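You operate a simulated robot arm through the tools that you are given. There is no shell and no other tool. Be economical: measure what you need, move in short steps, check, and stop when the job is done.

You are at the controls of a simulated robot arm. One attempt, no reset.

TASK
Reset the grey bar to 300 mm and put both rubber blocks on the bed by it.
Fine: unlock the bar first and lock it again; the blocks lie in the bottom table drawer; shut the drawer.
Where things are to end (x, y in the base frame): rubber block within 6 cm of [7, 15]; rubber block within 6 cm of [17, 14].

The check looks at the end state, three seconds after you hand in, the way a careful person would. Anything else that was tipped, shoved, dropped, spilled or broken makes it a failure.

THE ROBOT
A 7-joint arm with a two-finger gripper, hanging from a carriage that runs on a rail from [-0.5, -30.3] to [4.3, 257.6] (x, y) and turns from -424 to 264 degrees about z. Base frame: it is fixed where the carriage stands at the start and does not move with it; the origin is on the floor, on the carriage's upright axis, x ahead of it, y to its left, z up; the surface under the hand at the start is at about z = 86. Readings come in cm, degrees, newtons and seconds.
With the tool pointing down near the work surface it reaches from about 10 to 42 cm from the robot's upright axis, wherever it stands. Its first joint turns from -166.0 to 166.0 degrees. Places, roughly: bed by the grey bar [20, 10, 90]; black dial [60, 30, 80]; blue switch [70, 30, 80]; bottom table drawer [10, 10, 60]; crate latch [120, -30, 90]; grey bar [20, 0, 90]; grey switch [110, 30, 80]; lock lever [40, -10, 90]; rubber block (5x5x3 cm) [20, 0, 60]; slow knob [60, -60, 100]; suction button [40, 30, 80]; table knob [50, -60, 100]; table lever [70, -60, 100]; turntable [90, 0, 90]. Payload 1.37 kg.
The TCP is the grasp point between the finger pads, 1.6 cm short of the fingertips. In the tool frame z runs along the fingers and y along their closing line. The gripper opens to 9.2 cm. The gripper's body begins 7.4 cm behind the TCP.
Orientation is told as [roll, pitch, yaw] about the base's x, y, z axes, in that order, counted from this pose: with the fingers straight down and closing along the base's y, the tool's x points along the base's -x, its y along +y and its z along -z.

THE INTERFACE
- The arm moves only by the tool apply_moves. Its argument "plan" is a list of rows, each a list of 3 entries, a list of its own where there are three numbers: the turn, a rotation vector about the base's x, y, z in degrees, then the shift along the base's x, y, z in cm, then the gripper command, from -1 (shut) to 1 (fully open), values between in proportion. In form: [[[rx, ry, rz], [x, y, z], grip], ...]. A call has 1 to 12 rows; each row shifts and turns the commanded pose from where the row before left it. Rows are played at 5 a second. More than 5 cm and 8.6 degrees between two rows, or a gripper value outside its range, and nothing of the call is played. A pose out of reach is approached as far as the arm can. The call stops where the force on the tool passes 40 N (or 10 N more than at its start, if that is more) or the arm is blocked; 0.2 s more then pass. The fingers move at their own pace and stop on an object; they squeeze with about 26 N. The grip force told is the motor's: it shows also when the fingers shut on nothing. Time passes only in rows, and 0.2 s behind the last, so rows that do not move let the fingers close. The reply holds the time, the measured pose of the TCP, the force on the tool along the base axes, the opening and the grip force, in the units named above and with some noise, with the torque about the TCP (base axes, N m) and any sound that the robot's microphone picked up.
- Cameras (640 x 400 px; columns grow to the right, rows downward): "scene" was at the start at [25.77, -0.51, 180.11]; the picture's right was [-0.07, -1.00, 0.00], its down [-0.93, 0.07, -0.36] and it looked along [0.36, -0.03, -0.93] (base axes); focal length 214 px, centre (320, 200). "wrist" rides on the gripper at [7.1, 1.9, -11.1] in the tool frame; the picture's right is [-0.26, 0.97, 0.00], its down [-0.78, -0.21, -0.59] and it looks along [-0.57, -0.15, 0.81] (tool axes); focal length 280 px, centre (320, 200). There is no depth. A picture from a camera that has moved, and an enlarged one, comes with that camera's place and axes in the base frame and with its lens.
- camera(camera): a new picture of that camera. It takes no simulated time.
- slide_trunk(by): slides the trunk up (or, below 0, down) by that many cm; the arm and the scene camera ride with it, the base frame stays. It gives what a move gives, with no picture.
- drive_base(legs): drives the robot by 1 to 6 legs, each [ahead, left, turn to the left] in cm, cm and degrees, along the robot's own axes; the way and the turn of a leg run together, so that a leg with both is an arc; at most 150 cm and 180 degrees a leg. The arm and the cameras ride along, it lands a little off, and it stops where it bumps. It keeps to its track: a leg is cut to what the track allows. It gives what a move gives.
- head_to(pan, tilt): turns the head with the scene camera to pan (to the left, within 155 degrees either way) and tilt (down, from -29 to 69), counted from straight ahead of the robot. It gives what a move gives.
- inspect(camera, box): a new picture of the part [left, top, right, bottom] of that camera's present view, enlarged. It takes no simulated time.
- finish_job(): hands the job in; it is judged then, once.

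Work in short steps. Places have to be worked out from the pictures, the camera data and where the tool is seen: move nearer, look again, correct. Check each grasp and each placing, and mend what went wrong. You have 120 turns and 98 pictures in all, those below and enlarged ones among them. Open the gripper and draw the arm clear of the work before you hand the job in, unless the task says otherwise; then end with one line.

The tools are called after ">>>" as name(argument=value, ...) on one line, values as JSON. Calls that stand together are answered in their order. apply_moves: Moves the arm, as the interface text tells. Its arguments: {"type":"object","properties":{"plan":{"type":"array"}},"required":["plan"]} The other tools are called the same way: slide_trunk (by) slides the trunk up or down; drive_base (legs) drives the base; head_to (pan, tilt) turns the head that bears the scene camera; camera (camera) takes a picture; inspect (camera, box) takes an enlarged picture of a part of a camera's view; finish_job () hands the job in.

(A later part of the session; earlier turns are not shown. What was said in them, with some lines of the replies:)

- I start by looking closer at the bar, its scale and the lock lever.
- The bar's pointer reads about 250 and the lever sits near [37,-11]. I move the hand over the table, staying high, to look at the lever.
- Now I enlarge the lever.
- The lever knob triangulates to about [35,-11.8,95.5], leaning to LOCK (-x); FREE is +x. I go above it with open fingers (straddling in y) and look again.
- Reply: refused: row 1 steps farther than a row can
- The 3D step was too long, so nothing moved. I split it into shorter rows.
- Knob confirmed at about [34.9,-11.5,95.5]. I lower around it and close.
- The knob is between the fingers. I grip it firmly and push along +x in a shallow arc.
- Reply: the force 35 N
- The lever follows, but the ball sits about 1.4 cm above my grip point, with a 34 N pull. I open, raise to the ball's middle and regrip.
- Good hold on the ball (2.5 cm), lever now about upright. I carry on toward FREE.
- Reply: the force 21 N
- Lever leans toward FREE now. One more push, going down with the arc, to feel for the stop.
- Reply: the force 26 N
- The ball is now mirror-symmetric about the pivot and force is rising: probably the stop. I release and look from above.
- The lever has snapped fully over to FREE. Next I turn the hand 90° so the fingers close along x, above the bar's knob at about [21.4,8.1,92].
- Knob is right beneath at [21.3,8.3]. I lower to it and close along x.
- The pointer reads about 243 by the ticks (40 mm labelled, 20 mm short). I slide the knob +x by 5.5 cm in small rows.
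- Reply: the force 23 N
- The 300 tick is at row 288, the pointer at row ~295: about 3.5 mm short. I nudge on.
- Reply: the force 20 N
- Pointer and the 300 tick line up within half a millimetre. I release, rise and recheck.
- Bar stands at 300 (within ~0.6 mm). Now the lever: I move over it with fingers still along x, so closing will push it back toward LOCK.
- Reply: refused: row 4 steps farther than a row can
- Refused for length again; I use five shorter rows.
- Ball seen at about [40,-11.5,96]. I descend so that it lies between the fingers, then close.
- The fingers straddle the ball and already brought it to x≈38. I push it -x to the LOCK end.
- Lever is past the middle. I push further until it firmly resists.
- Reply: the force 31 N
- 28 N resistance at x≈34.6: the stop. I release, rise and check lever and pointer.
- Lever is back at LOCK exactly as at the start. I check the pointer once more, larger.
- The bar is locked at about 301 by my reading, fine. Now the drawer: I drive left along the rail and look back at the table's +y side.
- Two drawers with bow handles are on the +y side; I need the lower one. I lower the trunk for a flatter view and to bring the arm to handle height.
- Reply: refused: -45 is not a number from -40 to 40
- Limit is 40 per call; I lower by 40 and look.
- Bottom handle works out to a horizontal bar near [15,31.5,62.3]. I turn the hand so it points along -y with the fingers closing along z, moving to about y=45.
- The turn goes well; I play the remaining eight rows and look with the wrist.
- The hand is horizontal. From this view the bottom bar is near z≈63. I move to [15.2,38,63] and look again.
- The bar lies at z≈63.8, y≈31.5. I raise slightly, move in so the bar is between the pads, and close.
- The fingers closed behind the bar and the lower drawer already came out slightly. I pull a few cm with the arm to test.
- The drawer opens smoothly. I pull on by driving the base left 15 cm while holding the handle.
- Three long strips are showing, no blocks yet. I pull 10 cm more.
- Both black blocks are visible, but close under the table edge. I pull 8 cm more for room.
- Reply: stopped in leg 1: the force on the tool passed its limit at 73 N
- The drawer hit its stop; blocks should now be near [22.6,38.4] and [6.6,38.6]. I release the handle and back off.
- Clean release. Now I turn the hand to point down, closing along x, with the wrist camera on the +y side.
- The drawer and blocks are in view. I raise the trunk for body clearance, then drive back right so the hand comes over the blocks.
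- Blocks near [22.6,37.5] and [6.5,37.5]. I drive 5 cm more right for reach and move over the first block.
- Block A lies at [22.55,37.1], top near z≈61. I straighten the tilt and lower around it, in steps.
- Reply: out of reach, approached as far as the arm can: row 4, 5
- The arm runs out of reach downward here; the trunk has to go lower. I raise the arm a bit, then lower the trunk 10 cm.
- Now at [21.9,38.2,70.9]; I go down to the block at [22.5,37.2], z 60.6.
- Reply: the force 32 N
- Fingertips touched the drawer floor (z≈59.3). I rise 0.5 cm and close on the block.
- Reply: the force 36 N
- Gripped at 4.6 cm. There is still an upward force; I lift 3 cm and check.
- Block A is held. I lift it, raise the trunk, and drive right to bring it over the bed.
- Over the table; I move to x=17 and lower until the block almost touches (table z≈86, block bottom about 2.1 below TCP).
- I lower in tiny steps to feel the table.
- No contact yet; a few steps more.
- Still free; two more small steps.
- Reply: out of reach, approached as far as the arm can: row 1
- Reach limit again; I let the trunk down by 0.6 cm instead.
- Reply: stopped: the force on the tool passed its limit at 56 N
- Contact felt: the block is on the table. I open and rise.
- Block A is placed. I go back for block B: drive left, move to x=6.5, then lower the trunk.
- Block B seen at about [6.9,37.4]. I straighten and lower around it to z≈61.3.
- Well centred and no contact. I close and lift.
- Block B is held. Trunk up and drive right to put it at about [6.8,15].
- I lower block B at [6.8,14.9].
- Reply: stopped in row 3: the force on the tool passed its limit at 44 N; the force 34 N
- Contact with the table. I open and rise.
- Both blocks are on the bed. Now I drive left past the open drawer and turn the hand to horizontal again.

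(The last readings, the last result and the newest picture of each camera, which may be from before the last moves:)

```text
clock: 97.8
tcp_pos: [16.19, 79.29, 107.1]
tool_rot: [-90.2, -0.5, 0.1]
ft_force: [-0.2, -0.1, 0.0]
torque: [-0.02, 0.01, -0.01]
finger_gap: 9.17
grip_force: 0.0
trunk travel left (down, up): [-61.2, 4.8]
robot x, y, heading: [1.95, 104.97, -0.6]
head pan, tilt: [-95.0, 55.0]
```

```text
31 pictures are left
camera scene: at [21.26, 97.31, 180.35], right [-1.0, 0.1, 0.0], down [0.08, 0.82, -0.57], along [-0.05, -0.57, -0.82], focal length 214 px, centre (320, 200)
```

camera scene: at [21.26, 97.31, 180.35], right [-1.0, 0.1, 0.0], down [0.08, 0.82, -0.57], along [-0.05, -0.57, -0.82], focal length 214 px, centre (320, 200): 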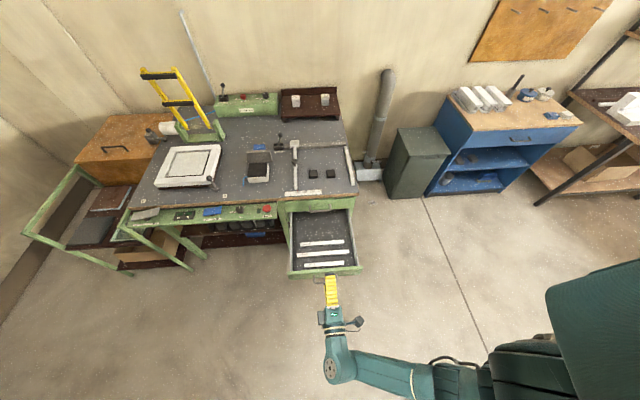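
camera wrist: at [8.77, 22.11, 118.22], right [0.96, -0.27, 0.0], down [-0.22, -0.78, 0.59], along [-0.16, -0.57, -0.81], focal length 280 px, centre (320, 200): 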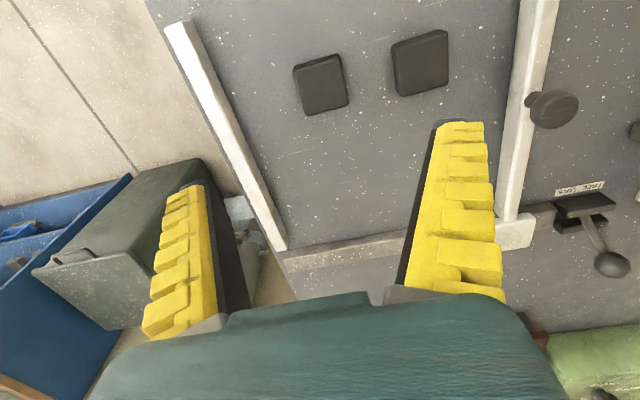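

Now I lower the trunk 40 cm to the handle's height and check the line-up.

>>> slide_trunk(by=-40)

>>> apply_moves(plan=[[[0, 0.5, 0], [-0.5, -1.5, -2], 0], [[0, 0, 0], [0, -2, -1.2], -0.1], [[0, 0, 0], [0, 0, 0], -0.1]])

>>> camera(camera="wrist")

>>> inspect(camera="scene", box=[250, 180, 410, 280])

```text
clock: 101.7
tcp_pos: [16.37, 79.15, 66.91]
tool_rot: [-90.2, -0.7, 0.0]
ft_force: [0.8, -0.2, 0.3]
torque: [-0.01, 0.03, -0.01]
finger_gap: 9.19
grip_force: 0.0
trunk travel left (down, up): [-21.2, 44.8]
robot x, y, heading: [1.75, 104.95, -0.5]
head pan, tilt: [-95.0, 55.0]
```

```text
clock: 102.5
tcp_pos: [15.69, 75.59, 63.9]
tool_rot: [-90.0, -0.1, 0.1]
ft_force: [-0.2, 0.9, -1.0]
torque: [0.03, -0.04, 0.04]
finger_gap: 4.48
grip_force: 2.2
trunk travel left (down, up): [-21.2, 44.8]
robot x, y, heading: [2.25, 104.74, -0.4]
head pan, tilt: [-95.0, 55.0]
```

```text
30 pictures are left
camera wrist: at [8.53, 86.7, 61.98], right [0.26, 0.0, -0.96], down [0.78, 0.59, 0.21], along [0.57, -0.81, 0.16], focal length 280 px, centre (320, 200)
```

wrist: 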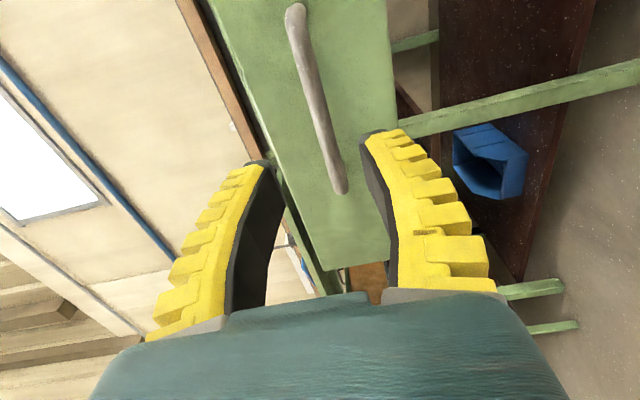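

```text
4.00 times, centred on (330, 230) of scene
camera zoom: at [21.26, 97.31, 140.35], right [-1.0, 0.1, 0.0], down [0.08, 0.82, -0.57], along [-0.05, -0.57, -0.82], focal length 858 px, centre (280, 80)
```

zoom: 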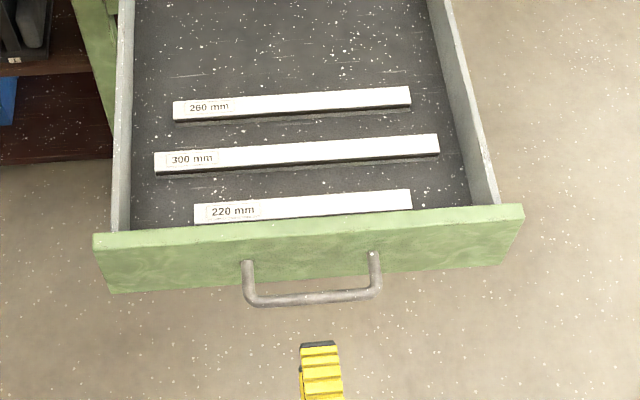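

The fingers straddle the handle bar and will press the front panel (z 58–69) above and below it. I advance to just before the panel, then drive right to push it shut.

>>> apply_moves(plan=[[[0, 0, 0], [-0.2, -3, 0], -0.1], [[0, 0, 0], [0, -3, 0], -0.1], [[0, 0, 0], [0, -2, 0], -0.1]])

>>> camera(camera="wrist")

```text
clock: 103.3
tcp_pos: [15.6, 67.64, 63.84]
tool_rot: [-90.0, -0.1, 0.1]
ft_force: [-0.1, 0.3, 0.1]
torque: [-0.02, -0.01, 0.01]
finger_gap: 4.47
grip_force: 2.3
trunk travel left (down, up): [-21.2, 44.8]
robot x, y, heading: [1.45, 104.34, -0.5]
head pan, tilt: [-95.0, 55.0]
```

```text
28 pictures are left
camera wrist: at [8.47, 78.65, 61.94], right [0.26, 0.0, -0.96], down [0.78, 0.59, 0.21], along [0.57, -0.81, 0.16], focal length 280 px, centre (320, 200)
```

wrist: 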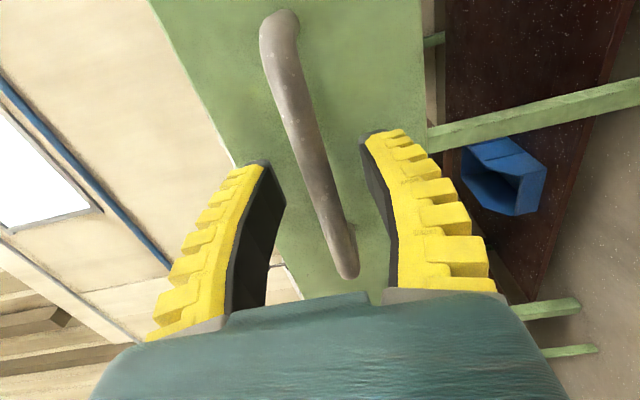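

Straddling as intended. I push by driving right 32 cm first.

>>> drive_base(legs=[[0, -32, 0]])

>>> inspect(camera="scene", box=[250, 180, 410, 280])

```text
clock: 105.4
tcp_pos: [14.8, 35.66, 63.9]
tool_rot: [-90.1, 0.0, -0.1]
ft_force: [0.3, 0.5, 0.0]
torque: [0.0, 0.02, -0.02]
finger_gap: 4.45
grip_force: 2.3
trunk travel left (down, up): [-21.2, 44.8]
robot x, y, heading: [1.32, 72.85, -0.4]
head pan, tilt: [-95.0, 55.0]
```

```text
4.00 times, centred on (330, 230) of scene
camera zoom: at [20.71, 65.34, 140.35], right [-1.0, 0.1, 0.0], down [0.08, 0.82, -0.57], along [-0.06, -0.57, -0.82], focal length 858 px, centre (280, 80)
```

zoom: 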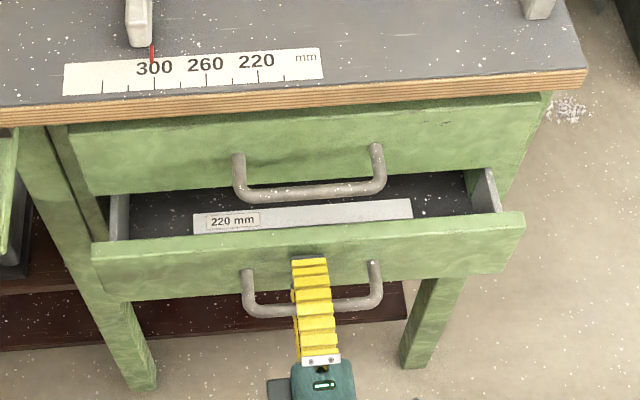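

Nearly shut; about 5–6 cm to go. I finish with the arm.

>>> apply_moves(plan=[[[0, 0, 0], [0, -1.5, 0], -0.1], [[0, 0, 0], [0, -1.5, 0], -0.1], [[0, 0, 0], [0, -1, 0], -0.1], [[0, 0, 0], [0, -0.8, 0], -0.1], [[0, 0, 0], [0, -0.6, 0], -0.1], [[0, 0, 0], [0, -0.5, 0], -0.1], [[0, 0, 0], [0, -0.5, 0], -0.1]])

>>> inspect(camera="scene", box=[250, 180, 410, 280])

```text
clock: 107.0
tcp_pos: [14.83, 29.6, 63.83]
tool_rot: [-89.9, -0.1, -0.1]
ft_force: [0.4, 3.5, -0.8]
torque: [-0.15, 0.0, -0.01]
finger_gap: 4.41
grip_force: 2.5
trunk travel left (down, up): [-21.2, 44.8]
robot x, y, heading: [1.26, 72.51, -0.7]
head pan, tilt: [-95.0, 55.0]
```

```text
4.00 times, centred on (330, 230) of scene
camera zoom: at [20.72, 65.47, 140.34], right [-1.0, 0.1, 0.0], down [0.08, 0.82, -0.57], along [-0.06, -0.57, -0.82], focal length 858 px, centre (280, 80)
```

zoom: 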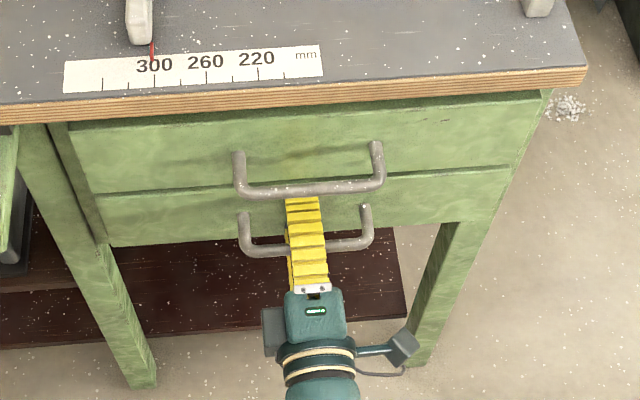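

A few more gentle steps until firm resistance.

>>> apply_moves(plan=[[[0, 0, 0], [0, -0.3, 0], -0.1], [[0, 0, 0], [0, -0.3, 0], -0.1], [[0, 0, 0], [0, -0.3, 0], -0.1], [[0, 0, 0], [0, -0.2, 0], -0.1]])

```text
clock: 108.0
tcp_pos: [14.87, 29.33, 63.38]
tool_rot: [-89.4, 0.0, 0.0]
ft_force: [0.2, 30.2, -1.6]
torque: [-0.04, -0.01, -0.15]
finger_gap: 4.42
grip_force: 3.0
trunk travel left (down, up): [-21.2, 44.8]
robot x, y, heading: [1.53, 72.63, -0.5]
head pan, tilt: [-95.0, 55.0]
```

The drawer is against its stop (30 N). I draw straight back with the fingers open, and check.

>>> apply_moves(plan=[[[0, 0, 0], [0, 0.8, 0.2], 0.2], [[0, 0, 0], [0, 2.5, 0], 0.2], [[0, 0, 0], [0, 4.5, 0], 0.2], [[0, 0, 0], [0, 4.5, 0], 0.5], [[0, 0, 0], [0, 2, 0], 1]])

>>> slide_trunk(by=40)

>>> inspect(camera="scene", box=[240, 150, 420, 330])

>>> camera(camera="scene")

```text
clock: 109.2
tcp_pos: [15.0, 42.66, 64.06]
tool_rot: [-90.1, -0.2, -0.2]
ft_force: [-0.5, 0.3, 0.5]
torque: [0.04, -0.03, 0.02]
finger_gap: 9.18
grip_force: 0.0
trunk travel left (down, up): [-21.2, 44.8]
robot x, y, heading: [1.27, 72.8, -0.6]
head pan, tilt: [-95.0, 55.0]
```

```text
clock: 113.0
tcp_pos: [15.03, 42.72, 104.15]
tool_rot: [-90.1, -0.1, -0.1]
ft_force: [0.1, -1.0, 0.4]
torque: [0.0, 0.0, 0.0]
finger_gap: 9.2
grip_force: 0.1
trunk travel left (down, up): [-61.2, 4.8]
robot x, y, heading: [1.5, 72.83, -0.6]
head pan, tilt: [-95.0, 55.0]
```

```text
2.22 times, centred on (330, 240) of scene
camera zoom: at [20.71, 65.36, 180.34], right [-1.0, 0.1, 0.0], down [0.08, 0.82, -0.57], along [-0.06, -0.57, -0.82], focal length 477 px, centre (298, 111)
```

zoom: 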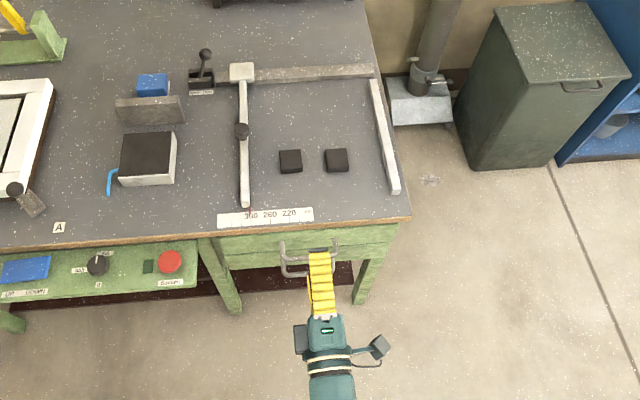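

```text
24 pictures are left
camera scene: at [20.71, 65.36, 180.34], right [-1.0, 0.1, 0.0], down [0.08, 0.82, -0.57], along [-0.06, -0.57, -0.82], focal length 214 px, centre (320, 200)
```

scene: 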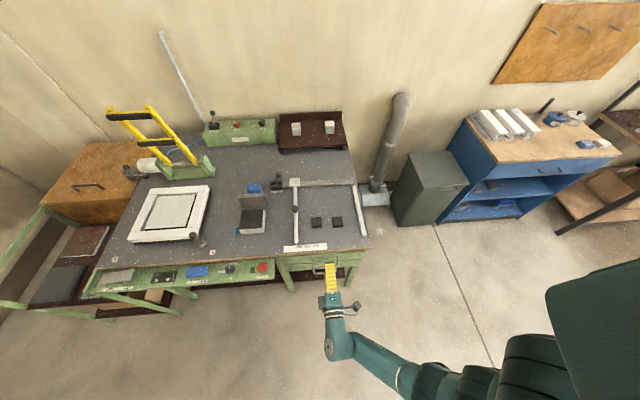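

I check the pointer from this other angle and the drawer's fit.

>>> inspect(camera="scene", box=[276, 230, 332, 265])

>>> inspect(camera="scene", box=[280, 236, 308, 254])

```text
11.43 times, centred on (304, 248) of scene
camera zoom: at [20.71, 65.36, 180.34], right [-1.0, 0.1, 0.0], down [0.08, 0.82, -0.57], along [-0.06, -0.57, -0.82], focal length 2451 px, centre (503, -343)
```

zoom: 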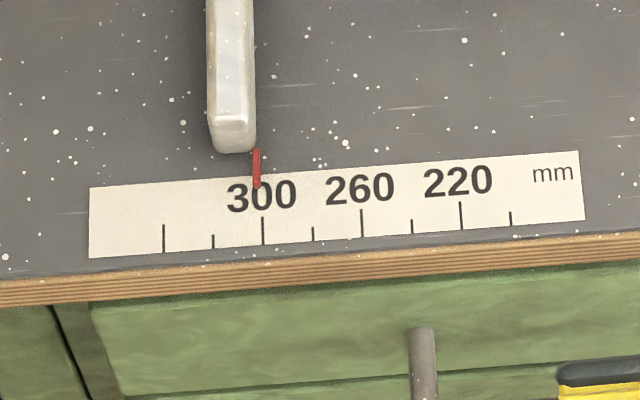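

```text
16.00 times, centred on (294, 245) of scene
camera zoom: at [20.71, 65.36, 180.34], right [-1.0, 0.1, 0.0], down [0.08, 0.82, -0.57], along [-0.06, -0.57, -0.82], focal length 3432 px, centre (736, -520)
```

zoom: 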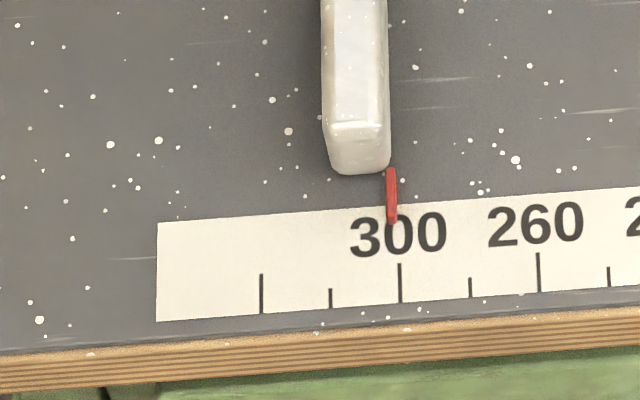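

The pointer stands within about 1 mm of 300. One last look at the drawer front after moving the arm farther clear.

>>> drive_base(legs=[[0, 25, 0]])

>>> inspect(camera="scene", box=[260, 190, 380, 270])

```text
clock: 114.9
tcp_pos: [15.58, 68.1, 104.09]
tool_rot: [-90.1, -0.2, 0.0]
ft_force: [0.2, 0.6, 0.1]
torque: [-0.02, 0.02, 0.03]
finger_gap: 9.2
grip_force: 0.0
trunk travel left (down, up): [-61.2, 4.8]
robot x, y, heading: [1.48, 98.07, -0.6]
head pan, tilt: [-95.0, 55.0]
```

```text
5.00 times, centred on (320, 230) of scene
camera zoom: at [21.15, 90.75, 180.35], right [-1.0, 0.1, 0.0], down [0.08, 0.82, -0.57], along [-0.05, -0.57, -0.82], focal length 1072 px, centre (320, 50)
```

zoom: 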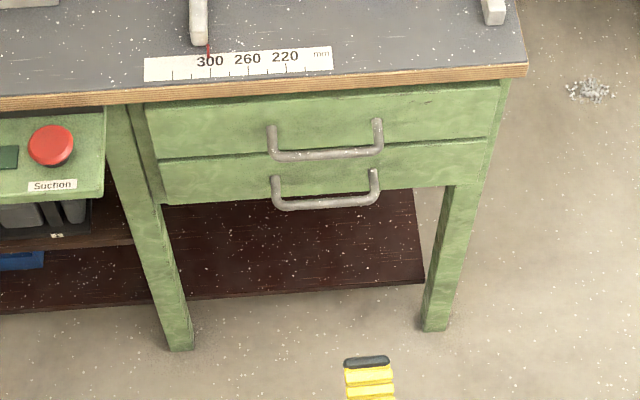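

The drawer is flush, the bar is locked, both blocks are in place, and the arm is clear with the gripper open. I hand in.

>>> finish_job()

```text
The job is handed in.
```

The grey bar is reset to 300 mm and locked again (I read the pointer about 1 mm over), both rubber blocks are on the bed near [7, 15] and [17, 14], and the bottom drawer is shut.
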